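You operate a simulated robot arm through the tools that you are given. There is no shell and no other tool. Be economical: measure what you need, move in short steps, check, and stop when the job is done.

Carry out the task below with a simulated two-armed robot. There is one attempt and no reset: what you move stays moved.

Task
Take the block brush from the shelf of the goods bench and put it on the top of the wall rack. Shut the table drawer. Fetch the grey folded cloth from the wide shelf of the store rack and set it on the top of the steel trolley. Pull the roll door open. Any order will do.
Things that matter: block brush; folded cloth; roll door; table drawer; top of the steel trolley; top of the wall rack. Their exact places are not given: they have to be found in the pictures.

It is judged by the outcome, as a careful person would: the job done as asked, and still so three seconds after it is handed in. It fails if anything else is knocked over, pushed out of place, dropped, spilled or broken. Flat cloth is picked up by pressing the open fingertips on it (5 to 10 N) and closing them slowly along it; thin cloth reads only 2 to 8 mm in the jaws.

Robot
Two 7-joint arms with two-finger parallel grippers on one trunk, on a base that drives. Base frame: it is fixed to the floor where the robot stands at the start and does not move with it; the origin is under the middle of the robot, x ahead of it, y to its left, z up. Units: mm, degrees, N and s.
The left shoulder is at the start at [20, 170, 1178], the right one opposite. With the tool pointing down near the work surface each hand reaches from about 100 to 340 mm from the robot's upright axis, wherever it stands, measured 20 degrees to its own side. Places, roughly: block brush (11x5x6 cm) [700, 0, 400]; folded cloth [-500, 4750, 750]; roll door [-12700, 5000, 700]; table drawer [-1700, 1500, 600]; top of the steel trolley [-1100, 5900, 700]; top of the wall rack [-2300, -4000, 1300]. Payload 3.8 kg a hand.
The tool frame of a hand sits at the grasp point between the pads (the TCP): z along the fingers, y along the line on which they close. The tips reach 30 mm beyond it. Largest opening 110 mm; finger width 20, thickness 10; the body of the gripper, 48 by 112 mm, starts 55 mm behind the TCP.
Orientation is that of the tool frame in the base frame, as a unit quaternion [w, x, y, z]. With the fingers straight down and closing along the base's y, the tool's x points along the base's -x, its y along +y and its z along -z.

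Tools
- The arms move only by the tool jog_arm. It takes "left_increments", "right_increments" or both (then of equal length, played together; a hand with none holds still); each is a list of rows, each a list of 3 entries, a list of its own where there are three numbers: the shift along the tool's x, y, z in mm, then the turn, a rotation vector about the tool's x, y, z in degrees, then the finger opening in mm, from 0 to 110. In form: [[[dx, dy, dz], [rx, ry, rz], grip], ...]. A call has 1 to 10 rows; each row shifts and turns the commanded pose from where the row before left it, along the tool's axes as they then stand. Rows are played at 5 a second. More than 50 mm and 8.6 degrees between two rows, or a gripper value outside its range, and nothing of the call is played. A pose out of reach is approached as far as the arm can. The call stops where the force on the tool passes 40 N (or 10 N more than at its start, if that is more) or the arm is blocked; 0.2 s more then pass. The fingers move at their own pace (about 72 mm/s each) and stop on an object; they squeeze with about 28 N. The grip force told is the motor's: it shows also when the fingers shut on nothing. Time passes only in rows, and 0.2 s behind the last, so rows that do not move let the fingers close. It gives the time, the measured TCP pose, the force on the tool (base axes), the opening and the grip force at its end, in the units of the frame above (readings bear some noise), with the torque about the TCP (base axes, N m) and any sound that the robot's microphone picked up.
- Cameras (640 x 400 px; columns grow to the right, rows downward): "scene" is now at [86.1, -3.8, 1293.5]; the picture's right is [-0.07, -1.00, 0.00], its down [-0.87, 0.06, -0.48] and it looks along [0.48, -0.03, -0.88] (base axes); focal length 277 px, centre (320, 200). "left" rides on the left gripper at [72, -17, -103] in its tool frame; the picture's right is [0.23, 0.97, 0.00], its down [-0.76, 0.18, -0.62] and it looks along [-0.61, 0.14, 0.78] (tool axes); focal length 222 px, centre (320, 200). "right" rides on the right gripper at [72, 17, -103] in its tool frame; the picture's right is [-0.23, 0.97, 0.00], its down [-0.76, -0.18, -0.62] and it looks along [-0.61, -0.14, 0.78] (tool axes); focal length 222 px, centre (320, 200).
- grab_frame(camera): a new picture of that camera. It takes no simulated time.
- lift_body(by): slides the trunk up (or, below 0, down) by that many mm; the arms and the scene camera ride with it, the base frame stays. It gives what a move gives, with no picture.
- steer(legs): drives the robot by 1 to 6 legs, each [ahead, turn to the left] in mm and degrees, along the robot's own axes; the way and the turn of a leg run together, so that a leg with both is an arc; at most 1500 mm and 180 degrees a leg. The arms and the cameras ride along, it lands a little off, and it stops where it bumps. It gives what a move gives.
- pan_tilt(pan, tilt): turns the head with the scene camera to pan (to the left, within 80 degrees either way) and tilt (down, from -29 to 69), counted from straight ahead of the robot. It gives what a move gives.
- measure_at(camera, pixels): there is no depth. For up to 12 entries [column, row, z] of the newest picture of that camera ("zoom" is the newest enlarged one), the place [x, y] in the base frame at which the ray of that pixel passes the height z, good to about 2 mm. It takes no simulated time.
- inspect(camera, box): a new picture of the part [left, top, right, bottom] of that camera's present view, enlarged. It takes no simulated time.
- finish_job(): hands the job in; it is judged then, once.

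Work in short steps. Measure before you move; look again where a grasp or a placing could have gone wrong, and mend it. You have 110 turns and 92 pictures in all, those below and enlarged ones among them. Open the grippers and draw the arms clear of the work before you hand the job in, unless the task says otherwise; then end with one line.

The tools are called as a command line: name --argument value ..., lists and objects as JSON in quotes. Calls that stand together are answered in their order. jog_arm: Moves the arms, as the interface text tells. Its arguments: {"type":"object","properties":{"left_increments":{"type":"array","items":{"type":"array"}},"right_increments":{"type":"array","items":{"type":"array"}}},"required":[]} The other tools are called the same way: lift_body (by) slides the trunk up or down; steer (legs) drives the base; pan_tilt (pan, tilt) turns the head that bears the scene camera; grab_frame (camera) takes a picture; measure_at (camera, pixels) gives the place at which the rays of pixels pass given heights; inspect (camera, box) takes an enlarged picture of a part of a camera's view; finish_job () hands the job in.

At the start:

```text
clock: 0.0
left_tcp_pos: [391.3, 154.7, 618.4]
left_tool_rot: [0.0, 0.0, 1.0, 0.0]
left_contact_force: [-0.5, -0.6, -0.3]
left_ft_torque: [0.0, 0.02, -0.01]
left_gripper_width: 110.2
left_finger_force: 0.1
right_tcp_pos: [398.5, -137.1, 572.6]
right_tool_rot: [0.0, 0.0, 1.0, 0.0]
right_contact_force: [0.2, 0.3, 0.9]
right_ft_torque: [0.01, -0.03, 0.02]
right_gripper_width: 110.1
right_finger_force: 0.1
trunk travel left (down, up): [-275.0, 295.0]
robot x, y, heading: [0.1, 0.5, -0.1]
head pan, tilt: [-3.8, 61.1]
```

scene: 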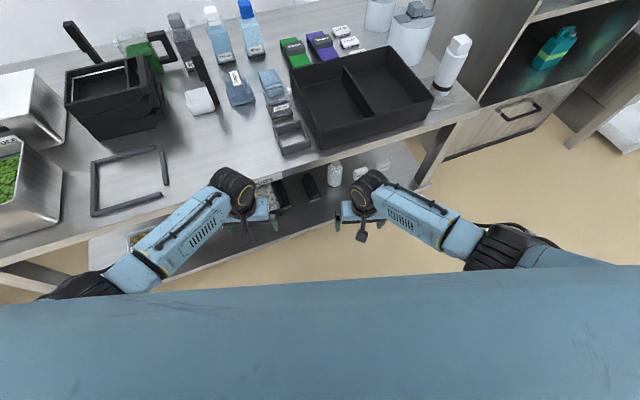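
right: 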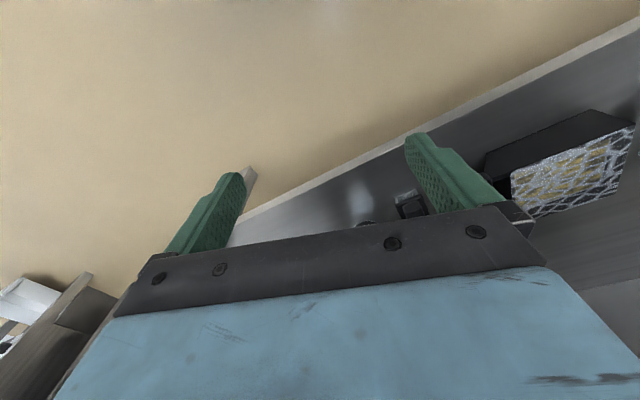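
left: 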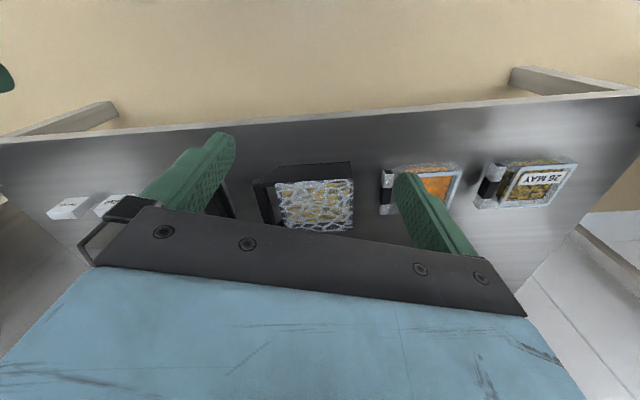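

The bench's lower shelf shows at about rows 170-220 between the arms; I enlarge that region to find the block brush.

inspect --camera "scene" --box '[220, 140, 420, 265]'

inspect --camera "right" --box '[240, 80, 640, 260]'

```text
3.20 times, centred on (320, 202) of scene
```

zoom: 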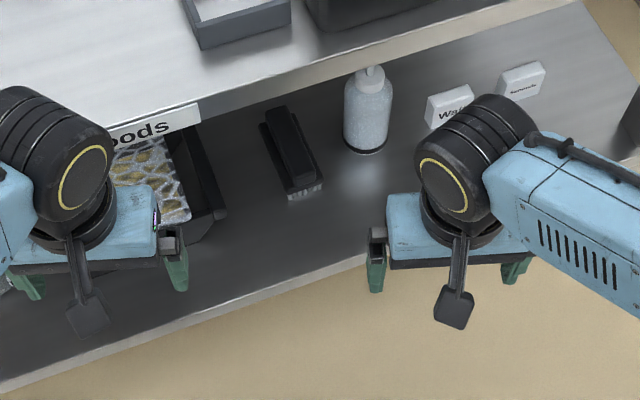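

```text
1.60 times, centred on (440, 170) of right
```

zoom: 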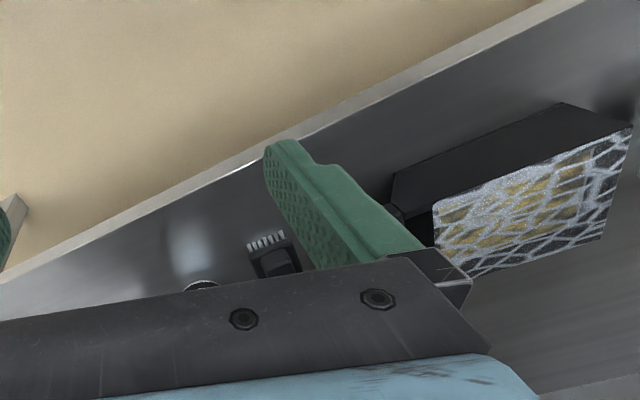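

The brush is the black block with pale bristles at scene about (310,187), its near end at (310,202)-(321,198); in the right camera near end at (394,198)-(417,190). I intersect the two views to find height.

measure_at --camera "scene" --pixels '[[310, 202, 350], [321, 198, 350], [310, 202, 400], [321, 198, 400], [310, 202, 300], [301, 178, 400], [309, 174, 400], [340, 187, 350], [330, 163, 800], [440, 123, 800]]'

measure_at --camera "right" --pixels '[[394, 200, 350], [417, 192, 350], [394, 200, 400], [417, 192, 400], [394, 200, 300], [417, 192, 300]]'

```text
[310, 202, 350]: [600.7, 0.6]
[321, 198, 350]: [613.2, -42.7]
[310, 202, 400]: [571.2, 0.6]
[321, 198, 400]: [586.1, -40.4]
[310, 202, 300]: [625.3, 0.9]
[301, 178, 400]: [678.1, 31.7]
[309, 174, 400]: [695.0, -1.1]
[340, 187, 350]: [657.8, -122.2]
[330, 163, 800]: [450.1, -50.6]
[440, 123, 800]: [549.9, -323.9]
```

```text
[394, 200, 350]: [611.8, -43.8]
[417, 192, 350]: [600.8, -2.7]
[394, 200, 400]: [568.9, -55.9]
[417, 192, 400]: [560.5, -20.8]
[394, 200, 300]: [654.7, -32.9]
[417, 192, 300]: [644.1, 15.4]
```

Shelf lies at z≈350, the brush long axis runs into the bench. I lower the trunk a bit (arms stay well above the shelf) to get a second view and triangulate the bench top's height.

measure_at --camera "scene" --pixels '[[326, 224, 350], [230, 251, 350], [420, 189, 350], [332, 163, 700], [332, 163, 750], [332, 163, 800], [332, 163, 850], [332, 163, 900], [440, 124, 750], [300, 174, 750]]'

lift_body --by -120

grab_frame --camera "scene"

```text
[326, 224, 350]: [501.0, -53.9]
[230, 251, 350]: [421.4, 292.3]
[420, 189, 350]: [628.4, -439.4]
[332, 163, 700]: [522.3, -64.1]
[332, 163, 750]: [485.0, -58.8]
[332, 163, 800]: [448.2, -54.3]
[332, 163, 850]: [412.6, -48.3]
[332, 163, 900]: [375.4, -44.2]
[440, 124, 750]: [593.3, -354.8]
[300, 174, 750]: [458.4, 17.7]
```

```text
clock: 1.5
left_tcp_pos: [392.9, 155.0, 500.0]
left_tool_rot: [0.0, 0.0, 1.0, -0.001]
left_contact_force: [0.4, -0.3, 0.9]
left_ft_torque: [0.04, -0.02, -0.02]
left_gripper_width: 109.9
left_finger_force: 0.0
right_tcp_pos: [398.9, -136.8, 452.7]
right_tool_rot: [0.0, 0.0, 1.0, -0.001]
right_contact_force: [0.3, 0.0, -0.8]
right_ft_torque: [0.01, 0.04, 0.01]
right_gripper_width: 109.5
right_finger_force: 0.1
trunk travel left (down, up): [-155.0, 415.0]
robot x, y, heading: [1.2, 0.5, -0.2]
head pan, tilt: [-3.8, 61.1]
```

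```text
86 pictures are left
```

scene: 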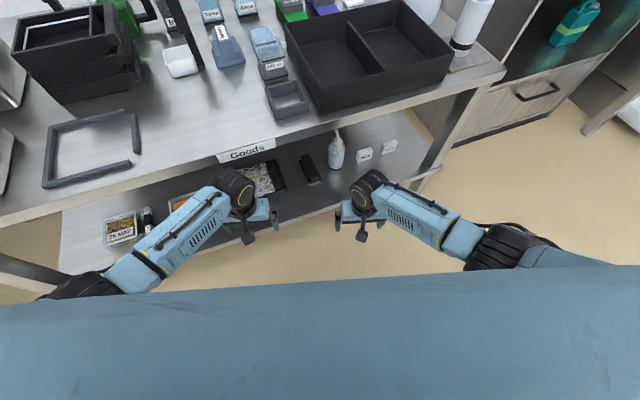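

The "Goods" label's upper right corner is at (282,172) earlier and (275,139) now; I intersect.

measure_at --camera "scene" --pixels '[[275, 139, 600], [275, 139, 650], [275, 139, 700], [275, 139, 750], [275, 139, 800], [275, 139, 850], [299, 157, 410], [310, 154, 410], [309, 183, 410], [321, 180, 410], [309, 185, 350], [321, 182, 350]]'

inspect --camera "scene" --box '[220, 100, 420, 225]'

grab_frame --camera "right"

```text
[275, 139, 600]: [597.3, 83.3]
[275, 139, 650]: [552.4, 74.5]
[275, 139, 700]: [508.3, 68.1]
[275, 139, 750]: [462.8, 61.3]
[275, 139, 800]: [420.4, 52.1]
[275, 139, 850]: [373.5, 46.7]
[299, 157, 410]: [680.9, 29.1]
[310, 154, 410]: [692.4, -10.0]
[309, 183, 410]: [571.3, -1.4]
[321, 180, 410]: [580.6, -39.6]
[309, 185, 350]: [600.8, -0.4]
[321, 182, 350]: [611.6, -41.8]
```

```text
3.20 times, centred on (320, 162) of scene
```

zoom: 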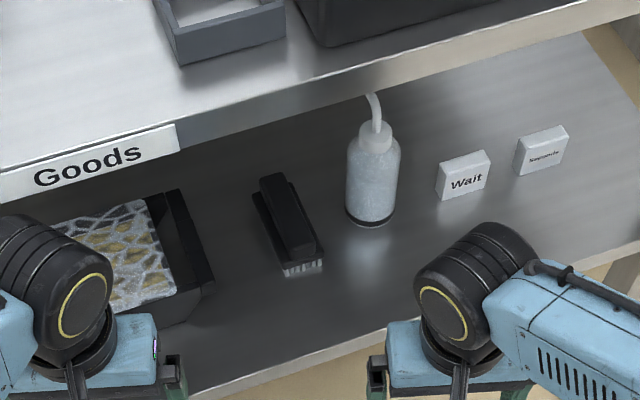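

```text
84 pictures are left
```

right: 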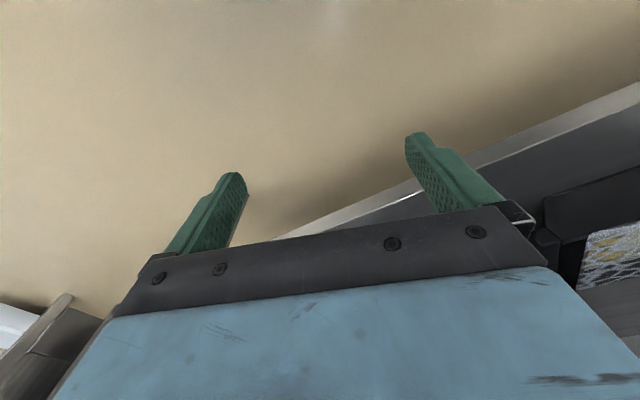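

Bench top front edge is at z≈740, x≈472 (flush with the shelf's), bench normal about 16° left; brush centre ≈(655,-5), 42 wide. I draw both hands back before lowering and driving closer so nothing strikes the bench.

jog_arm --left_increments '[[[50, 0, 0], [0, 0, 0], 110], [[50, 0, 0], [0, 0, 0], 110], [[50, 0, 0], [0, 0, 0], 110], [[40, 0, 0], [0, 0, 0], 110], [[0, 0, 0], [0, 0, 0], 110], [[0, 0, 0], [0, 0, 0], 110]]' --right_increments '[[[50, 0, 0], [0, -7.5, 0], 110], [[50, 0, -20], [0, -7.5, 0], 110], [[50, 0, -20], [0, -7.5, 0], 110], [[40, 0, -20], [0, -7.5, 0], 110], [[0, 0, 0], [0, -7.5, 0], 110], [[0, 0, 0], [0, -7.5, 0], 110]]'

lift_body --by -100

steer --legs '[[0, 16]]'

pan_tilt --pan -5 --tilt 50

grab_frame --camera "scene"

```text
refused: row 2 steps farther than a row can; nothing moved
```

```text
clock: 2.8
left_tcp_pos: [392.1, 155.2, 400.0]
left_tool_rot: [0.001, 0.0, 1.0, 0.0]
left_contact_force: [-0.3, 0.3, 0.2]
left_ft_torque: [0.02, 0.01, -0.01]
left_gripper_width: 109.9
left_finger_force: 0.0
right_tcp_pos: [398.0, -136.1, 351.2]
right_tool_rot: [-0.001, 0.0, 1.0, 0.0]
right_contact_force: [0.1, -0.7, -0.4]
right_ft_torque: [-0.03, -0.01, 0.0]
right_gripper_width: 109.8
right_finger_force: 0.1
trunk travel left (down, up): [-55.0, 515.0]
robot x, y, heading: [-2.6, 0.7, 0.3]
head pan, tilt: [-3.8, 61.1]
```

```text
clock: 4.2
left_tcp_pos: [333.9, 257.5, 399.7]
left_tool_rot: [0.001, -0.141, 0.99, 0.0]
left_contact_force: [0.0, -0.2, -0.1]
left_ft_torque: [0.03, -0.03, 0.01]
left_gripper_width: 109.7
left_finger_force: 0.1
right_tcp_pos: [420.8, -19.0, 352.1]
right_tool_rot: [0.0, -0.141, 0.99, 0.0]
right_contact_force: [0.1, -0.7, -0.1]
right_ft_torque: [0.01, -0.03, -0.03]
right_gripper_width: 109.8
right_finger_force: 0.0
trunk travel left (down, up): [-55.0, 515.0]
robot x, y, heading: [0.3, -5.8, 16.2]
head pan, tilt: [-3.8, 61.1]
```

```text
clock: 4.9
left_tcp_pos: [332.9, 258.0, 398.4]
left_tool_rot: [-0.001, -0.141, 0.99, 0.0]
left_contact_force: [-0.1, -0.2, -0.3]
left_ft_torque: [0.0, 0.01, -0.01]
left_gripper_width: 110.0
left_finger_force: 0.1
right_tcp_pos: [420.4, -20.3, 352.6]
right_tool_rot: [0.0, -0.141, 0.99, 0.001]
right_contact_force: [-0.1, 0.1, -0.1]
right_ft_torque: [0.01, -0.03, 0.0]
right_gripper_width: 110.1
right_finger_force: 0.0
trunk travel left (down, up): [-55.0, 515.0]
robot x, y, heading: [-0.1, -0.5, 16.2]
head pan, tilt: [-5.0, 50.0]
```

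```text
83 pictures are left
```

scene: 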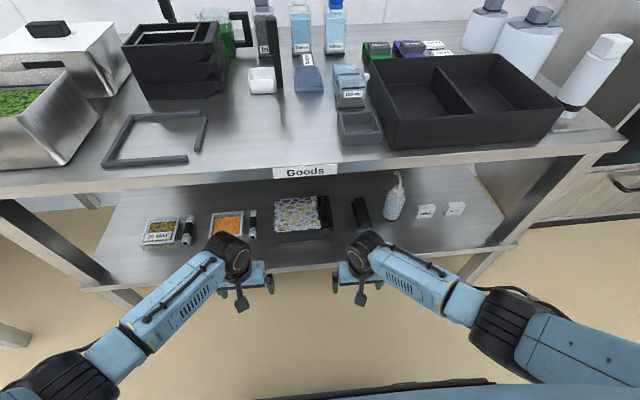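

The turn was clean; bench now square ahead, brush at (360,210). I draw the hands back and tilt the right fingers forward 45° with smaller rows.

jog_arm --left_increments '[[[48, 0, 0], [0, 0, 0], 110], [[48, 0, 0], [0, 0, 0], 110], [[48, 0, 0], [0, 0, 0], 110], [[40, 0, 0], [0, 0, 0], 110], [[0, 0, 0], [0, 0, 0], 110], [[0, 0, 0], [0, 0, 0], 110]]' --right_increments '[[[35, 0, -30], [0, -7.5, 0], 110], [[30, 0, -35], [0, -7.5, 0], 110], [[25, 0, -38], [0, -7.5, 0], 110], [[10, 0, -40], [0, -7.5, 0], 110], [[0, 0, -45], [0, -7.5, 0], 110], [[0, 0, -30], [0, -7.5, 0], 110]]'

```text
clock: 6.3
left_tcp_pos: [156.6, 210.9, 401.9]
left_tool_rot: [0.001, -0.14, 0.99, 0.0]
left_contact_force: [0.0, 0.6, 0.3]
left_ft_torque: [-0.01, 0.0, 0.01]
left_gripper_width: 109.8
left_finger_force: 0.1
right_tcp_pos: [257.1, -69.5, 537.7]
right_tool_rot: [0.379, -0.13, 0.915, 0.053]
right_contact_force: [0.2, -0.2, -0.5]
right_ft_torque: [-0.01, -0.01, -0.01]
right_gripper_width: 109.9
right_finger_force: 0.1
trunk travel left (down, up): [-55.0, 515.0]
robot x, y, heading: [-1.4, -1.4, 16.1]
head pan, tilt: [-5.0, 50.0]
```

Right hand is tilted 45°. Now drive 160 mm ahead so the brush is about 460 mm from the axis.

steer --legs '[[160, 0]]'

grab_frame --camera "scene"

grab_frame --camera "right"

```text
clock: 7.7
left_tcp_pos: [308.5, 254.4, 403.0]
left_tool_rot: [0.0, -0.141, 0.99, 0.0]
left_contact_force: [-0.8, -0.7, -0.5]
left_ft_torque: [-0.03, -0.02, -0.01]
left_gripper_width: 110.0
left_finger_force: 0.1
right_tcp_pos: [408.5, -24.3, 537.2]
right_tool_rot: [0.379, -0.131, 0.914, 0.054]
right_contact_force: [0.0, 0.3, 0.3]
right_ft_torque: [0.01, 0.02, -0.02]
right_gripper_width: 110.2
right_finger_force: 0.0
trunk travel left (down, up): [-55.0, 515.0]
robot x, y, heading: [151.8, 44.2, 16.1]
head pan, tilt: [-5.0, 50.0]
```

```text
82 pictures are left
```

scene: 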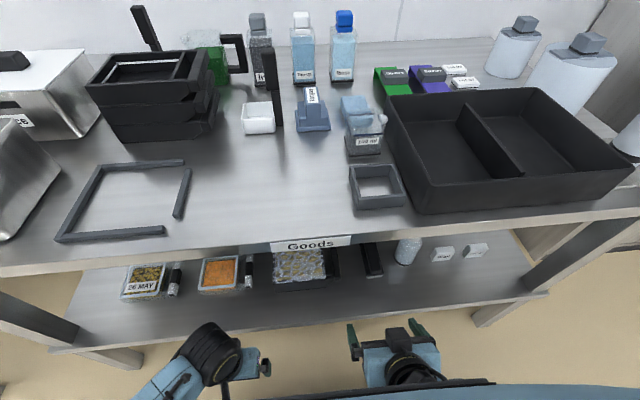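

```text
81 pictures are left
```

right: 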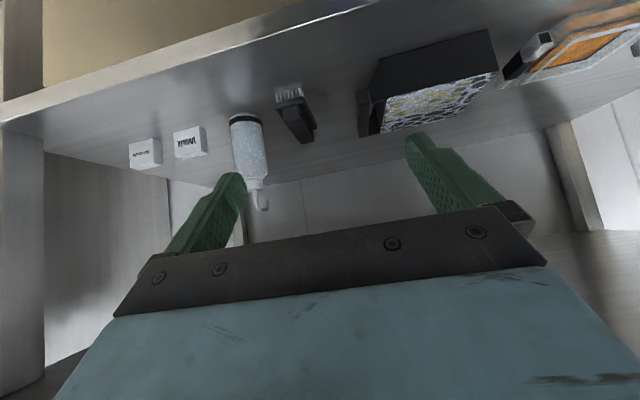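

The right camera shows the brush at (295,115) between bottle (left) and box (right). I zoom and measure it.

inspect --camera "right" --box '[220, 70, 380, 170]'

inspect --camera "scene" --box '[300, 220, 460, 320]'

```text
4.00 times, centred on (300, 120) of right
```

zoom: 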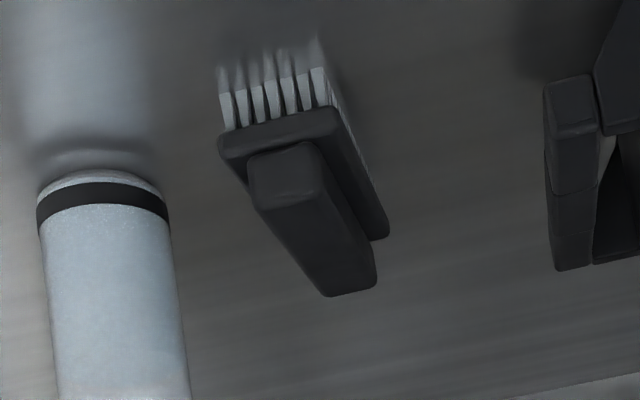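

```text
4.00 times, centred on (380, 270) of scene
```

zoom: 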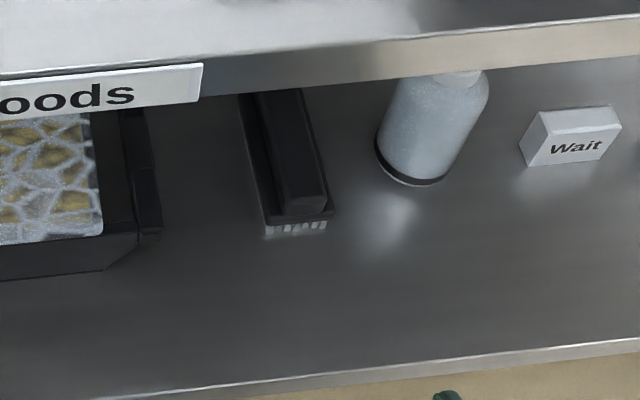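

I measure the brush base corners and neighbours in the scene zoom.

measure_at --camera "zoom" --pixels '[[265, 237, 350], [327, 231, 350], [376, 150, 350], [400, 183, 350], [161, 235, 350], [148, 120, 370], [262, 225, 375], [333, 216, 375], [278, 213, 410], [328, 206, 410], [258, 92, 410], [303, 88, 410]]'

measure_at --camera "right" --pixels '[[274.5, 102, 350], [302, 97, 350], [274.5, 106, 375], [305, 97, 375], [317, 128, 375], [282, 110, 410], [299, 105, 410], [314, 140, 410], [303, 144, 410], [229, 124, 350], [262, 121, 350]]'

```text
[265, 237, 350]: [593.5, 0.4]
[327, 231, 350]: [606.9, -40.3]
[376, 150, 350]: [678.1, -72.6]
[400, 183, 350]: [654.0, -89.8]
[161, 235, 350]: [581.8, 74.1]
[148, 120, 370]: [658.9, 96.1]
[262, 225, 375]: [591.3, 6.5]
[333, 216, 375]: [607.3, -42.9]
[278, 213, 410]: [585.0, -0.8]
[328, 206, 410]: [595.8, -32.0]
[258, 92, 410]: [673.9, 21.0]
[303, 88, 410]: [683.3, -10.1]
```

```text
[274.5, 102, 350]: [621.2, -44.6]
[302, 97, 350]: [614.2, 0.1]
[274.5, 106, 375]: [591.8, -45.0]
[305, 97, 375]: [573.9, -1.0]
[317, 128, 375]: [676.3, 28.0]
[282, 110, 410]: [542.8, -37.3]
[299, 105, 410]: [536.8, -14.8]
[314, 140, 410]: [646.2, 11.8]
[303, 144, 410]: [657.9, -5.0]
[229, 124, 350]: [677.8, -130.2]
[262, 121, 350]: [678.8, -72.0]
```

Brush centre ≈(656,-4), bottle 71 mm to its right of centreline. I bring the right hand along its tool axis to ~65 mm short of the grasp, fingers at 80 mm.

jog_arm --right_increments '[[[-12.4, -9.8, 41], [0, 0, 0], 80], [[-12.4, -9.8, 41], [0, 0, 0], 80], [[-12.4, -9.8, 41], [0, 0, 0], 80], [[-12.4, -9.8, 41], [0, 0, 0], 80], [[-12.4, -9.8, 41], [0, 0, 0], 80], [[0, 0, 0], [0, 0, 0], 80]]'

grab_frame --camera "right"

```text
clock: 9.1
left_tcp_pos: [309.2, 253.9, 402.0]
left_tool_rot: [0.0, -0.141, 0.99, 0.0]
left_contact_force: [-0.9, -0.7, 0.3]
left_ft_torque: [0.0, -0.02, 0.02]
left_gripper_width: 110.0
left_finger_force: 0.0
right_tcp_pos: [603.7, -19.6, 434.8]
right_tool_rot: [0.379, -0.13, 0.915, 0.054]
right_contact_force: [-0.1, -0.6, -0.6]
right_ft_torque: [-0.04, 0.04, -0.02]
right_gripper_width: 79.9
right_finger_force: 0.0
trunk travel left (down, up): [-55.0, 515.0]
robot x, y, heading: [154.1, 44.1, 16.2]
head pan, tilt: [-5.0, 50.0]
```

```text
78 pictures are left
```

right: 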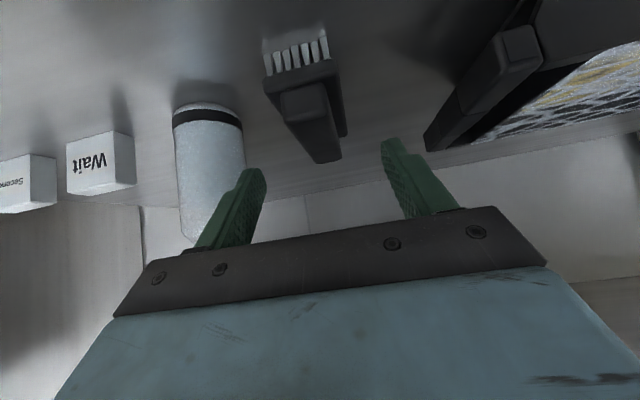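

Hand is laterally aligned (lat −186 vs brush −185). I advance 66 mm along the tool axis and close.

jog_arm --right_increments '[[[0, 0, 24], [0, 0, 0], 80], [[0, 0, 24], [0, 0, 0], 80], [[0, 0, 18], [0, 0, 0], 80], [[0, 0, 0], [0, 0, 0], 80]]'

grab_frame --camera "right"

```text
clock: 10.1
left_tcp_pos: [308.5, 254.8, 401.9]
left_tool_rot: [0.0, -0.14, 0.99, 0.0]
left_contact_force: [0.2, 0.0, -0.2]
left_ft_torque: [0.0, -0.02, -0.02]
left_gripper_width: 109.9
left_finger_force: 0.1
right_tcp_pos: [648.8, -6.1, 390.1]
right_tool_rot: [0.379, -0.13, 0.915, 0.054]
right_contact_force: [1.0, -0.4, 0.3]
right_ft_torque: [-0.02, 0.02, 0.01]
right_gripper_width: 80.1
right_finger_force: 0.1
trunk travel left (down, up): [-55.0, 515.0]
robot x, y, heading: [150.2, 46.2, 16.4]
head pan, tilt: [-5.0, 50.0]
```

```text
77 pictures are left
```

right: 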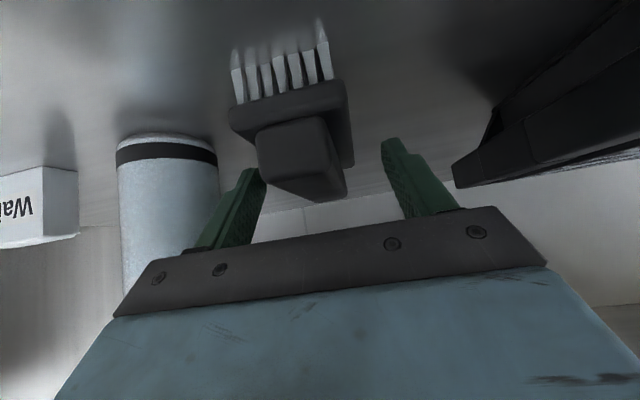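

The brush stands between the fingers; I close and hold.

jog_arm --right_increments '[[[0, 0, 0], [0, 0, 0], 65], [[0, 0, 0], [0, 0, 0], 55], [[0, 0, 0], [0, 0, 0], 40], [[0, 0, 0], [0, 0, 0], 20], [[0, 0, 0], [0, 0, 0], 20], [[0, 0, 0], [0, 0, 0], 20]]'

grab_frame --camera "right"

```text
clock: 11.5
left_tcp_pos: [308.6, 254.8, 401.3]
left_tool_rot: [0.0, -0.141, 0.99, 0.0]
left_contact_force: [-0.2, 0.2, 0.1]
left_ft_torque: [-0.03, -0.03, -0.01]
left_gripper_width: 109.8
left_finger_force: 0.1
right_tcp_pos: [648.0, -6.9, 390.4]
right_tool_rot: [0.379, -0.131, 0.914, 0.054]
right_contact_force: [0.7, 0.5, 0.9]
right_ft_torque: [-0.01, -0.06, 0.04]
right_gripper_width: 49.0
right_finger_force: 28.1
trunk travel left (down, up): [-55.0, 515.0]
robot x, y, heading: [153.0, 43.6, 15.9]
head pan, tilt: [-5.0, 50.0]
```

```text
76 pictures are left
```

right: 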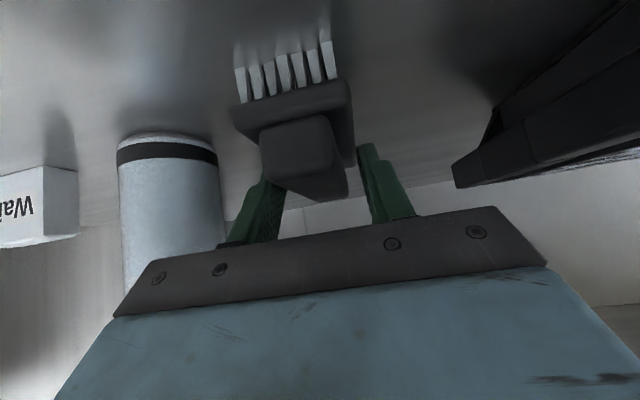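

Gripped at 49 mm. I lift 35 mm, then retreat along the way I came.

jog_arm --right_increments '[[[-9, 0, -9], [0, 0, 0], 20], [[-16, 0, -16], [0, 0, 0], 20], [[10, 0, -30], [0, 0, 0], 20], [[12, 0, -40], [0, 0, 0], 20], [[12, 0, -40], [0, 0, 0], 20], [[12, 0, -40], [0, 0, 0], 20], [[12, 0, -40], [0, 0, 0], 20], [[12, 0, -40], [0, 0, 0], 20], [[12, 0, -40], [0, 0, 0], 20]]'

grab_frame --camera "right"

```text
clock: 13.5
left_tcp_pos: [307.5, 254.0, 401.9]
left_tool_rot: [0.0, -0.142, 0.99, 0.0]
left_contact_force: [-0.6, -0.2, 0.5]
left_ft_torque: [-0.01, -0.01, -0.02]
left_gripper_width: 110.0
left_finger_force: 0.0
right_tcp_pos: [412.5, -76.4, 556.5]
right_tool_rot: [0.38, -0.131, 0.914, 0.054]
right_contact_force: [-0.3, 0.1, -1.2]
right_ft_torque: [0.02, 0.04, -0.02]
right_gripper_width: 49.2
right_finger_force: 28.0
trunk travel left (down, up): [-55.0, 515.0]
robot x, y, heading: [155.3, 44.4, 16.2]
head pan, tilt: [-5.0, 50.0]
```

```text
75 pictures are left
```

right: 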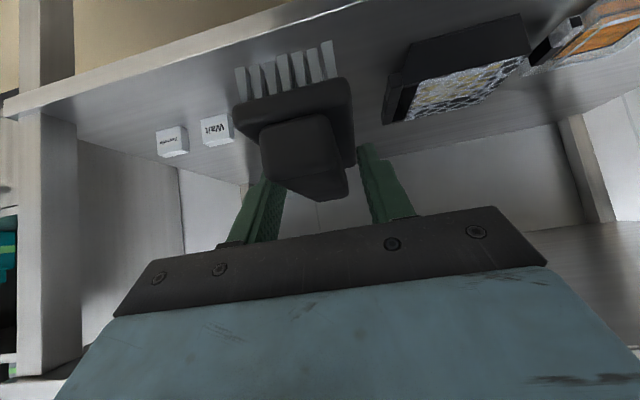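

Brush is held well. I reverse to about the origin and turn right toward the wall rack, head level to look around.

steer --legs '[[-200, 0], [0, -70]]'

pan_tilt --pan -50 --tilt 15

grab_frame --camera "scene"

```text
clock: 18.1
left_tcp_pos: [211.4, -83.4, 401.4]
left_tool_rot: [0.0, 0.443, 0.897, 0.0]
left_contact_force: [0.6, -0.3, -0.9]
left_ft_torque: [-0.05, -0.02, -0.02]
left_gripper_width: 110.2
left_finger_force: 0.2
right_tcp_pos: [-60.0, -298.8, 556.1]
right_tool_rot: [0.343, 0.41, 0.828, -0.17]
right_contact_force: [0.3, 0.0, -0.9]
right_ft_torque: [-0.03, 0.01, -0.01]
right_gripper_width: 49.1
right_finger_force: 28.1
trunk travel left (down, up): [-55.0, 515.0]
robot x, y, heading: [-40.3, -11.5, -52.7]
head pan, tilt: [-5.0, 50.0]
```

```text
clock: 19.2
left_tcp_pos: [210.4, -82.3, 402.0]
left_tool_rot: [0.0, 0.443, 0.896, 0.001]
left_contact_force: [0.1, -0.2, -0.3]
left_ft_torque: [-0.03, 0.01, 0.0]
left_gripper_width: 110.1
left_finger_force: 0.0
right_tcp_pos: [-60.0, -298.3, 555.5]
right_tool_rot: [0.343, 0.409, 0.828, -0.17]
right_contact_force: [0.2, 0.6, -0.7]
right_ft_torque: [-0.01, 0.03, 0.0]
right_gripper_width: 49.1
right_finger_force: 27.8
trunk travel left (down, up): [-55.0, 515.0]
robot x, y, heading: [-43.1, -13.2, -52.3]
head pan, tilt: [-50.0, 15.0]
```

```text
74 pictures are left
```

scene: 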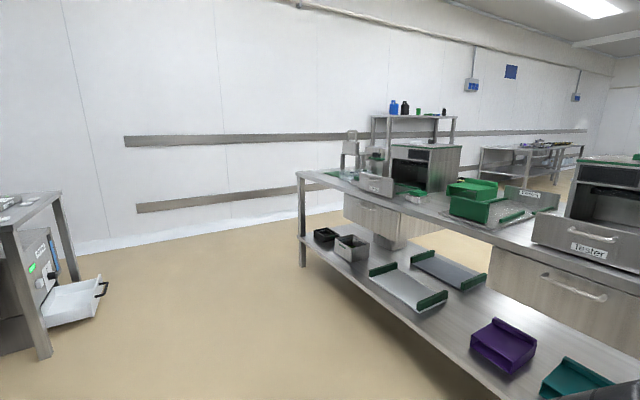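

The candidate for the wall rack is at (415,115) near the far wall, beyond the island table. I zoom in.

inspect --camera "scene" --box '[330, 80, 490, 180]'

pan_tilt --pan -80 --tilt 25

grab_frame --camera "scene"

```text
4.00 times, centred on (410, 130) of scene
```

zoom: 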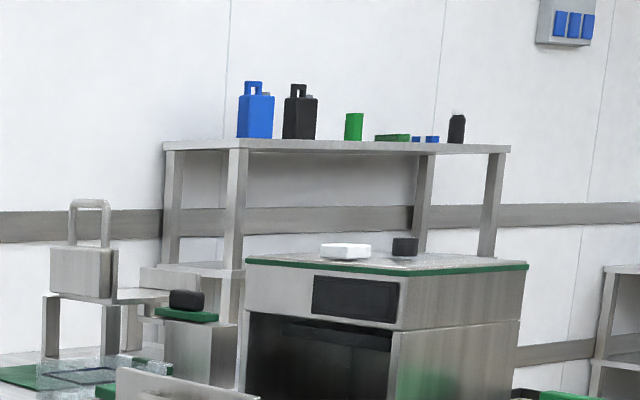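

```text
clock: 20.2
left_tcp_pos: [210.6, -83.2, 402.3]
left_tool_rot: [0.001, 0.443, 0.896, 0.0]
left_contact_force: [-0.5, 0.0, 0.7]
left_ft_torque: [-0.01, 0.02, -0.01]
left_gripper_width: 109.8
left_finger_force: 0.1
right_tcp_pos: [-60.5, -299.3, 556.3]
right_tool_rot: [0.343, 0.409, 0.828, -0.17]
right_contact_force: [-0.7, 0.0, -1.1]
right_ft_torque: [0.01, 0.0, 0.0]
right_gripper_width: 49.3
right_finger_force: 28.1
trunk travel left (down, up): [-55.0, 515.0]
robot x, y, heading: [-40.7, -11.4, -52.4]
head pan, tilt: [-80.0, 25.0]
```

```text
72 pictures are left
```

scene: 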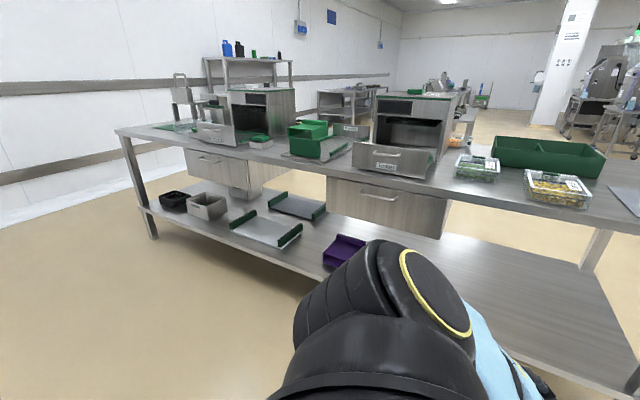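

The wall rack's top is seen with items on it; I measure floor points of the island table and the wall to plan the route.

measure_at --camera "scene" --pixels '[[153, 238, 0], [118, 130, 750], [118, 130, 850], [141, 208, 250], [5, 225, 0], [75, 205, 0], [205, 58, 1200], [292, 62, 1200], [205, 58, 1300], [292, 62, 1300], [205, 58, 1400], [320, 240, 0]]'

```text
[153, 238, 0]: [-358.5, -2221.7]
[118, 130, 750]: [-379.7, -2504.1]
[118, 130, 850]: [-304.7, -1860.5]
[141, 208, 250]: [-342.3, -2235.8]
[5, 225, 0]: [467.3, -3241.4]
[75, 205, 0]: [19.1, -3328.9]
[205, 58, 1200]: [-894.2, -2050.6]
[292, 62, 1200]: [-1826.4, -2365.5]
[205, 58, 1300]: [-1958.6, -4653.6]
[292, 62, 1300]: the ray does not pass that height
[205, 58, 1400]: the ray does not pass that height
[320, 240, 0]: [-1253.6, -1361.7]
```

In room axes (rotated 16°) the corridor lies between the island (u≈-957) and the left bench (u≈+180), wall at v≈-3220. I drive down the middle of it and look.

steer --legs '[[0, -43.5], [960, 0], [0, 21], [850, 0]]'

pan_tilt --pan -65 --tilt 20

grab_frame --camera "scene"

```text
clock: 32.5
left_tcp_pos: [242.0, -1960.0, 402.0]
left_tool_rot: [0.0, 0.617, 0.787, -0.001]
left_contact_force: [-0.2, -0.4, 0.5]
left_ft_torque: [-0.04, 0.02, 0.04]
left_gripper_width: 110.3
left_finger_force: 0.3
right_tcp_pos: [-94.8, -2050.6, 556.5]
right_tool_rot: [0.301, 0.57, 0.727, -0.237]
right_contact_force: [-0.3, -0.5, -0.6]
right_ft_torque: [-0.01, 0.0, 0.01]
right_gripper_width: 49.2
right_finger_force: 28.3
trunk travel left (down, up): [-55.0, 515.0]
robot x, y, heading: [39.3, -1793.9, -76.4]
head pan, tilt: [-80.0, 25.0]
```

```text
clock: 33.2
left_tcp_pos: [241.1, -1961.2, 402.1]
left_tool_rot: [0.0, 0.617, 0.787, 0.0]
left_contact_force: [-0.3, 0.3, -0.4]
left_ft_torque: [0.01, 0.02, 0.0]
left_gripper_width: 110.3
left_finger_force: 0.0
right_tcp_pos: [-94.0, -2049.2, 554.9]
right_tool_rot: [0.3, 0.57, 0.727, -0.236]
right_contact_force: [0.3, -1.3, -0.9]
right_ft_torque: [-0.01, 0.02, -0.03]
right_gripper_width: 49.0
right_finger_force: 28.1
trunk travel left (down, up): [-55.0, 515.0]
robot x, y, heading: [37.1, -1792.5, -76.1]
head pan, tilt: [-65.0, 20.0]
```

```text
71 pictures are left
```

scene: 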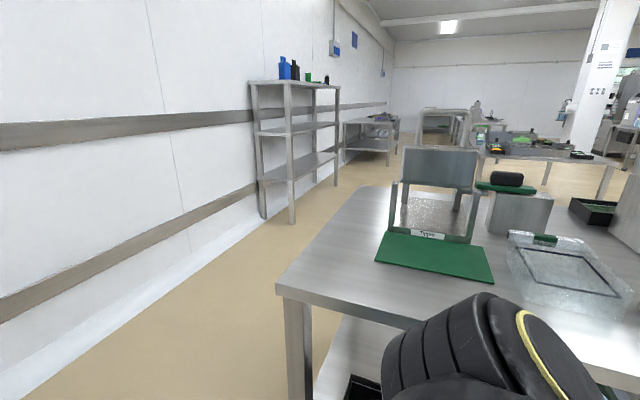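

The wall rack stands clear at (295,150). I measure its feet and the island end.

measure_at --camera "scene" --pixels '[[293, 224, 0], [263, 217, 0], [336, 187, 0], [287, 84, 1250], [287, 84, 1300], [287, 84, 1200], [340, 86, 1250], [252, 82, 1250], [200, 260, 0], [276, 287, 750]]'

```text
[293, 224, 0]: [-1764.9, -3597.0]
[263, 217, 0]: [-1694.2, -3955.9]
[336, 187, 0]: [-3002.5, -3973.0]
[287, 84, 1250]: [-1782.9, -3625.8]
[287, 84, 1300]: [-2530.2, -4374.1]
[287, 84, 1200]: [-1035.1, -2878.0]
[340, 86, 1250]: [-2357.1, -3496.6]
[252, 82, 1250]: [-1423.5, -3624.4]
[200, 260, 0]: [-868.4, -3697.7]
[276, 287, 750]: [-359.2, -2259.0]
```

Rack top ≈z 1250, front edge at room v≈-2980, spanning u≈-2690…-3980. I drive along the wall aisle and raise the trunk to look onto its top.

steer --legs '[[770, 0], [0, -88], [1400, 0]]'

lift_body --by 500

pan_tilt --pan 25 --tilt 15

grab_frame --camera "scene"

```text
clock: 47.9
left_tcp_pos: [-1307.1, -3117.3, 402.1]
left_tool_rot: [0.0, 0.992, 0.125, -0.001]
left_contact_force: [-0.3, 0.0, 0.5]
left_ft_torque: [-0.03, -0.02, -0.01]
left_gripper_width: 110.2
left_finger_force: 0.0
right_tcp_pos: [-1399.9, -2783.0, 556.0]
right_tool_rot: [0.047, 0.917, 0.116, -0.38]
right_contact_force: [-0.5, 0.1, -0.9]
right_ft_torque: [-0.02, -0.02, -0.01]
right_gripper_width: 49.4
right_finger_force: 27.9
trunk travel left (down, up): [-55.0, 515.0]
robot x, y, heading: [-1144.9, -2911.9, -165.6]
head pan, tilt: [-65.0, 20.0]
```

```text
refused: 500 is not a number from -400 to 400
```

```text
clock: 49.5
left_tcp_pos: [-1306.9, -3118.2, 402.4]
left_tool_rot: [0.0, 0.992, 0.124, -0.001]
left_contact_force: [-0.6, 0.5, 0.4]
left_ft_torque: [0.01, 0.0, 0.0]
left_gripper_width: 110.3
left_finger_force: 0.1
right_tcp_pos: [-1400.5, -2783.8, 555.2]
right_tool_rot: [0.047, 0.917, 0.116, -0.38]
right_contact_force: [-0.1, 0.0, -1.8]
right_ft_torque: [0.01, 0.01, 0.0]
right_gripper_width: 49.1
right_finger_force: 27.9
trunk travel left (down, up): [-55.0, 515.0]
robot x, y, heading: [-1144.3, -2915.7, -165.4]
head pan, tilt: [25.0, 15.0]
```

```text
70 pictures are left
```

scene: 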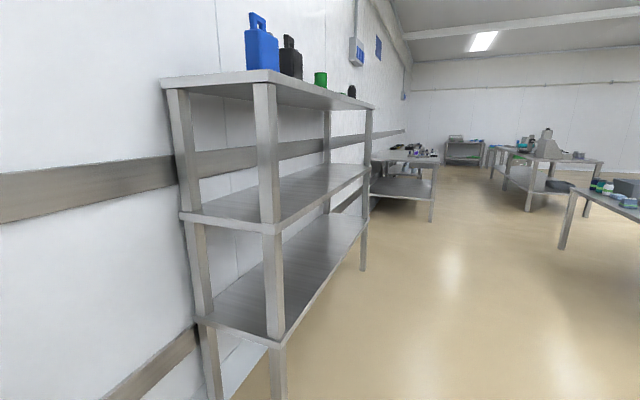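

Aisle is free ahead. I raise the trunk 400 to see over the rack top.

lift_body --by 400

pan_tilt --pan 25 --tilt 15

grab_frame --camera "scene"

```text
clock: 53.3
left_tcp_pos: [-1307.6, -3118.1, 801.4]
left_tool_rot: [0.0, 0.992, 0.125, -0.001]
left_contact_force: [0.4, 0.1, 0.6]
left_ft_torque: [-0.01, 0.0, -0.02]
left_gripper_width: 109.9
left_finger_force: 0.2
right_tcp_pos: [-1400.1, -2785.1, 955.3]
right_tool_rot: [0.047, 0.917, 0.116, -0.38]
right_contact_force: [0.0, 0.3, -0.4]
right_ft_torque: [0.0, -0.03, 0.01]
right_gripper_width: 49.1
right_finger_force: 27.6
trunk travel left (down, up): [-455.0, 115.0]
robot x, y, heading: [-1145.9, -2911.1, -165.4]
head pan, tilt: [25.0, 15.0]
```

```text
clock: 53.9
left_tcp_pos: [-1307.3, -3118.5, 802.2]
left_tool_rot: [0.0, 0.992, 0.126, 0.0]
left_contact_force: [0.0, 0.8, -0.3]
left_ft_torque: [0.04, -0.02, 0.02]
left_gripper_width: 110.4
left_finger_force: 0.1
right_tcp_pos: [-1399.9, -2784.8, 955.6]
right_tool_rot: [0.048, 0.917, 0.116, -0.379]
right_contact_force: [-0.2, 0.1, -0.9]
right_ft_torque: [0.01, 0.01, 0.01]
right_gripper_width: 48.8
right_finger_force: 27.9
trunk travel left (down, up): [-455.0, 115.0]
robot x, y, heading: [-1140.6, -2911.0, -165.3]
head pan, tilt: [25.0, 15.0]
```

```text
69 pictures are left
```

scene: 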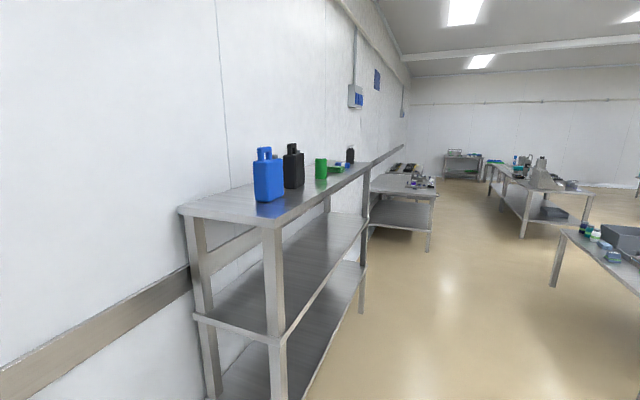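

I zoom on the rack top to locate the free space.

inspect --camera "scene" --box '[170, 135, 390, 272]'

measure_at --camera "scene" --pixels '[[276, 228, 1200], [276, 228, 1250], [276, 228, 1225], [180, 209, 1250], [370, 165, 1250], [270, 202, 1250], [321, 178, 1250], [350, 163, 1250], [284, 199, 1250], [254, 196, 1250]]'

```text
2.91 times, centred on (280, 204) of scene
```

zoom: 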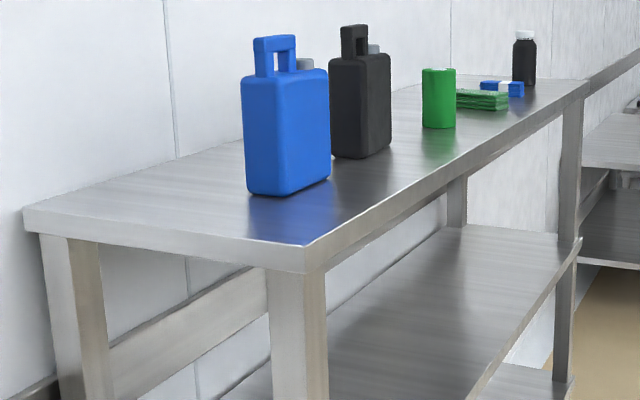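

```text
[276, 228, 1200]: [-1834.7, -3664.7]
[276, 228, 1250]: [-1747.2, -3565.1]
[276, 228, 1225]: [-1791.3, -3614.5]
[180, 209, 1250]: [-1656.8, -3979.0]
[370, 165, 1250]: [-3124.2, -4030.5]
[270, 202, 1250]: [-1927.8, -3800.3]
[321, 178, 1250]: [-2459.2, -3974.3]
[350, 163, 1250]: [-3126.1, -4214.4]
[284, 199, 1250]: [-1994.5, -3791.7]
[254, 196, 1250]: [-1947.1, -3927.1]
```

The gap between black jug (u≈-3080) and green cup (u≈-3460) with ~140 mm free at the front suits the brush. I drive west and turn to face the rack there.

steer --legs '[[0, 1.8], [1190, 0], [0, 90]]'

pan_tilt --pan -10 --tilt 30

lift_body --by 110

grab_frame --camera "scene"

grab_frame --camera "right"

```text
clock: 64.0
left_tcp_pos: [-2087.1, -3398.3, 801.1]
left_tool_rot: [0.0, 0.627, 0.779, 0.0]
left_contact_force: [0.0, 0.5, -0.4]
left_ft_torque: [0.0, 0.01, -0.02]
left_gripper_width: 110.1
left_finger_force: 0.1
right_tcp_pos: [-2425.0, -3479.3, 956.3]
right_tool_rot: [0.298, 0.579, 0.72, -0.241]
right_contact_force: [-0.5, 0.0, -1.5]
right_ft_torque: [0.04, -0.01, -0.02]
right_gripper_width: 48.9
right_finger_force: 28.2
trunk travel left (down, up): [-455.0, 115.0]
robot x, y, heading: [-2286.3, -3225.8, -77.6]
head pan, tilt: [25.0, 15.0]
```

```text
clock: 65.1
left_tcp_pos: [-2087.2, -3397.7, 801.7]
left_tool_rot: [0.0, 0.627, 0.779, 0.0]
left_contact_force: [-0.2, 0.1, -0.4]
left_ft_torque: [0.03, -0.03, -0.02]
left_gripper_width: 110.1
left_finger_force: 0.1
right_tcp_pos: [-2425.9, -3479.0, 956.4]
right_tool_rot: [0.298, 0.579, 0.72, -0.24]
right_contact_force: [0.2, -0.6, -1.2]
right_ft_torque: [-0.02, 0.0, 0.01]
right_gripper_width: 48.9
right_finger_force: 27.9
trunk travel left (down, up): [-455.0, 115.0]
robot x, y, heading: [-2292.2, -3228.2, -77.9]
head pan, tilt: [-10.0, 30.0]
```

```text
clock: 66.5
left_tcp_pos: [-2087.2, -3399.5, 911.7]
left_tool_rot: [0.0, 0.627, 0.779, 0.0]
left_contact_force: [0.0, -0.1, -0.4]
left_ft_torque: [-0.01, -0.02, -0.01]
left_gripper_width: 110.1
left_finger_force: 0.1
right_tcp_pos: [-2423.8, -3479.4, 1065.5]
right_tool_rot: [0.298, 0.579, 0.72, -0.241]
right_contact_force: [0.4, 0.9, -1.2]
right_ft_torque: [0.0, -0.01, 0.0]
right_gripper_width: 49.1
right_finger_force: 28.4
trunk travel left (down, up): [-565.0, 5.0]
robot x, y, heading: [-2285.0, -3224.7, -77.5]
head pan, tilt: [-10.0, 30.0]
```

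```text
67 pictures are left
```

scene: 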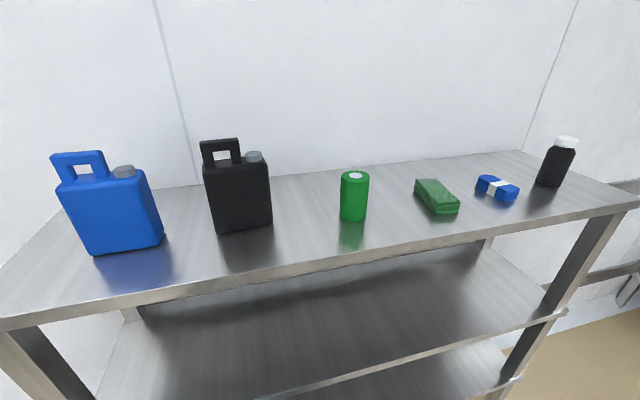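

```text
66 pictures are left
```

right: 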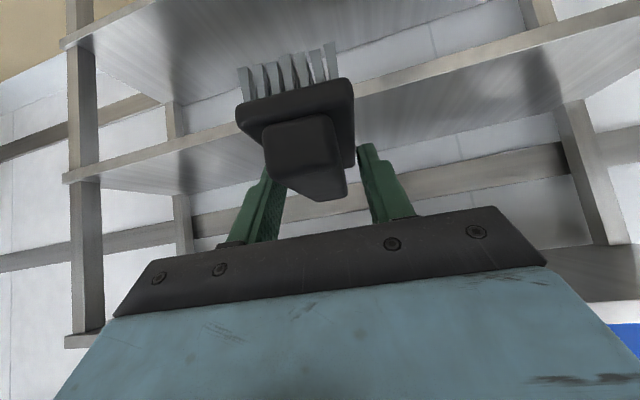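

I measure the cup base and the edge at trial heights to pin the top's height.

measure_at --camera "scene" --pixels '[[353, 221, 1250], [353, 221, 1270], [353, 221, 1230], [163, 238, 1250], [163, 238, 1270], [353, 253, 1250], [270, 274, 1250], [4, 318, 1250], [640, 198, 1250], [272, 226, 1250], [353, 253, 1270], [95, 255, 1250]]'

```text
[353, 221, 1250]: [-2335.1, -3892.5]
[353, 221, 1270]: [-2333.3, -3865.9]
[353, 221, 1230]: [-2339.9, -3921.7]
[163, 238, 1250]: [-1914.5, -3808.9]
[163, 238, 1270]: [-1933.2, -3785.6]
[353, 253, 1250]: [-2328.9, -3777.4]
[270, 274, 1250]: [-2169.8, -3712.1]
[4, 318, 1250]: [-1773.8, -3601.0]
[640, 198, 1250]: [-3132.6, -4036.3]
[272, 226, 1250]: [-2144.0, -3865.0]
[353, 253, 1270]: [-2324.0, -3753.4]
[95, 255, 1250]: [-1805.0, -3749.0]
```

Top is at z≈1268; the gap between black jug and green cup is ~155 mm wide. I turn 5° to square up, then raise the hand to z≈1350 in front of the rack edge.

steer --legs '[[0, 5]]'

jog_arm --right_increments '[[[-44, 7, -6.6], [0, 0, 0], 20], [[-44, 7, -6.6], [0, 0, 0], 20], [[-44, 7, -6.6], [0, 0, 0], 20], [[-44, 7, -6.6], [0, 0, 0], 20], [[-44, 7, -6.6], [0, 0, 0], 20], [[-44, 7, -6.6], [0, 0, 0], 20], [[-44, 7, -6.6], [0, 0, 0], 20], [[-44, 7, -6.6], [0, 0, 0], 20], [[0, 0, 0], [0, 0, 0], 20]]'

grab_frame --camera "scene"

```text
clock: 67.4
left_tcp_pos: [-2073.2, -3381.9, 911.5]
left_tool_rot: [0.0, 0.592, 0.806, -0.001]
left_contact_force: [0.7, 0.2, 0.3]
left_ft_torque: [0.03, -0.02, -0.02]
left_gripper_width: 110.0
left_finger_force: 0.0
right_tcp_pos: [-2402.5, -3489.8, 1065.4]
right_tool_rot: [0.308, 0.547, 0.744, -0.228]
right_contact_force: [-0.9, -0.6, -0.8]
right_ft_torque: [0.01, -0.03, -0.02]
right_gripper_width: 49.3
right_finger_force: 27.9
trunk travel left (down, up): [-565.0, 5.0]
robot x, y, heading: [-2282.5, -3226.6, -72.6]
head pan, tilt: [-10.0, 30.0]
```

```text
clock: 69.4
left_tcp_pos: [-2074.8, -3379.1, 911.6]
left_tool_rot: [0.002, 0.592, 0.806, 0.0]
left_contact_force: [0.4, 0.4, 0.6]
left_ft_torque: [-0.01, 0.0, 0.0]
left_gripper_width: 110.0
left_finger_force: 0.0
right_tcp_pos: [-2285.1, -3688.1, 1315.2]
right_tool_rot: [0.286, 0.547, 0.75, -0.237]
right_contact_force: [-5.6, 18.7, -5.0]
right_ft_torque: [0.88, 0.28, 0.32]
right_gripper_width: 29.3
right_finger_force: 28.0
right hand out of reach, approached as far as the arm can: row 2, 3, 4
trunk travel left (down, up): [-565.0, 5.0]
robot x, y, heading: [-2283.3, -3229.4, -72.8]
head pan, tilt: [-10.0, 30.0]
```

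```text
65 pictures are left
```

scene: 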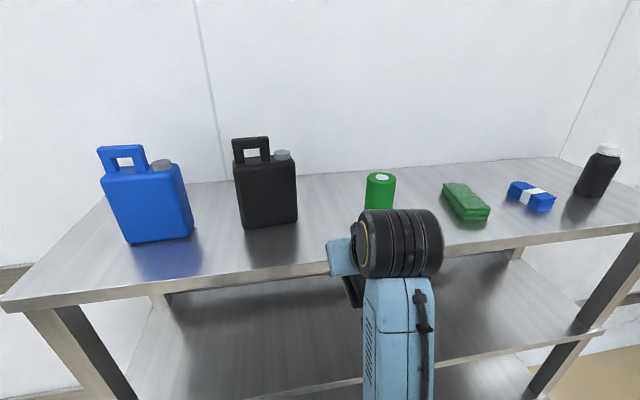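

The path deviated and the hand is pressing on something (18.7 N); opening fell to 29 mm so the brush shifted. I look through the right camera at once.

grab_frame --camera "right"

```text
64 pictures are left
```

right: 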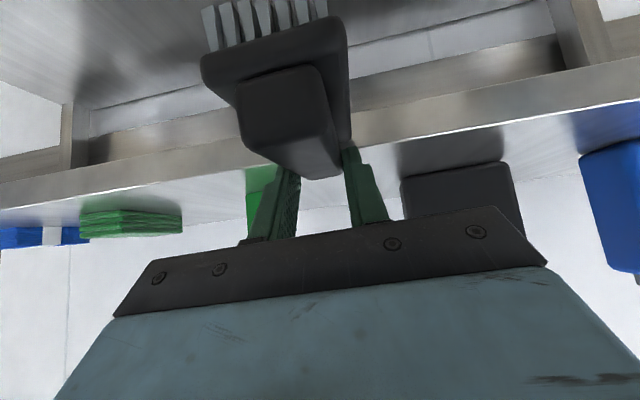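

The brush is still held, now by its handle, its underside touching the rack lip. I back away 60 mm horizontally.

jog_arm --right_increments '[[[14, 0, -14], [0, 0, 0], 10], [[14, 0, -14], [0, 0, 0], 10], [[14, 0, -14], [0, 0, 0], 10], [[0, 0, 0], [0, 0, 0], 10]]'

grab_frame --camera "right"

```text
clock: 70.4
left_tcp_pos: [-2073.3, -3381.1, 911.1]
left_tool_rot: [0.0, 0.592, 0.806, 0.0]
left_contact_force: [1.0, 0.2, -0.1]
left_ft_torque: [-0.01, 0.0, 0.0]
left_gripper_width: 110.0
left_finger_force: 0.0
right_tcp_pos: [-2300.2, -3640.1, 1329.4]
right_tool_rot: [0.299, 0.547, 0.742, -0.248]
right_contact_force: [-0.2, -0.2, -1.1]
right_ft_torque: [-0.01, 0.03, -0.01]
right_gripper_width: 29.4
right_finger_force: 28.0
trunk travel left (down, up): [-565.0, 5.0]
robot x, y, heading: [-2288.4, -3226.5, -72.6]
head pan, tilt: [-10.0, 30.0]
```

```text
63 pictures are left
```

right: 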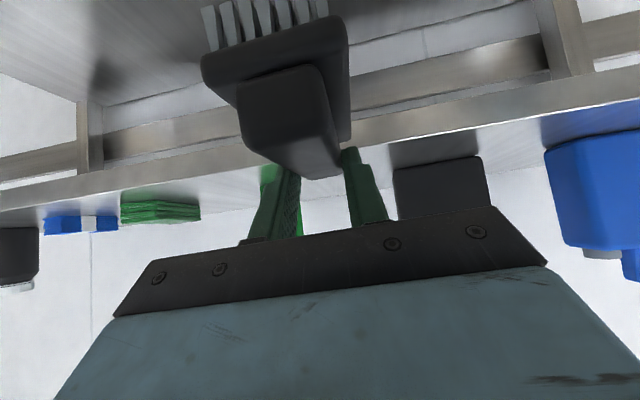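

Free again; the brush hangs by its handle, about 20 mm further back and 10 mm lower in the grip. I raise the hand 50 mm, then drive 110 mm ahead and check.

jog_arm --right_increments '[[[-12, 0, -12], [0, 0, 0], 10], [[-12, 0, -12], [0, 0, 0], 10], [[-12, 0, -12], [0, 0, 0], 10], [[0, 0, 0], [0, 0, 0], 10]]'

grab_frame --camera "scene"

```text
clock: 71.4
left_tcp_pos: [-2073.7, -3380.4, 911.8]
left_tool_rot: [0.0, 0.591, 0.807, -0.001]
left_contact_force: [-0.3, -0.6, 0.0]
left_ft_torque: [0.03, -0.01, 0.02]
left_gripper_width: 109.7
left_finger_force: 0.1
right_tcp_pos: [-2290.4, -3647.9, 1328.5]
right_tool_rot: [0.291, 0.546, 0.748, -0.24]
right_contact_force: [-0.3, -0.1, -1.4]
right_ft_torque: [0.01, -0.04, 0.01]
right_gripper_width: 29.4
right_finger_force: 27.7
right hand out of reach, approached as far as the arm can: row 1, 2, 3
trunk travel left (down, up): [-565.0, 5.0]
robot x, y, heading: [-2287.3, -3229.8, -72.8]
head pan, tilt: [-10.0, 30.0]
```

```text
62 pictures are left
```

scene: 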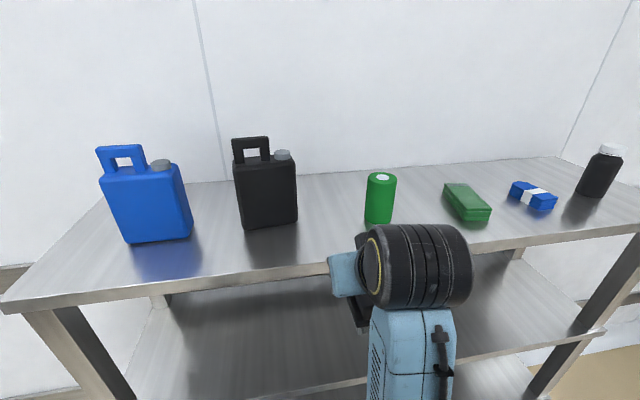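

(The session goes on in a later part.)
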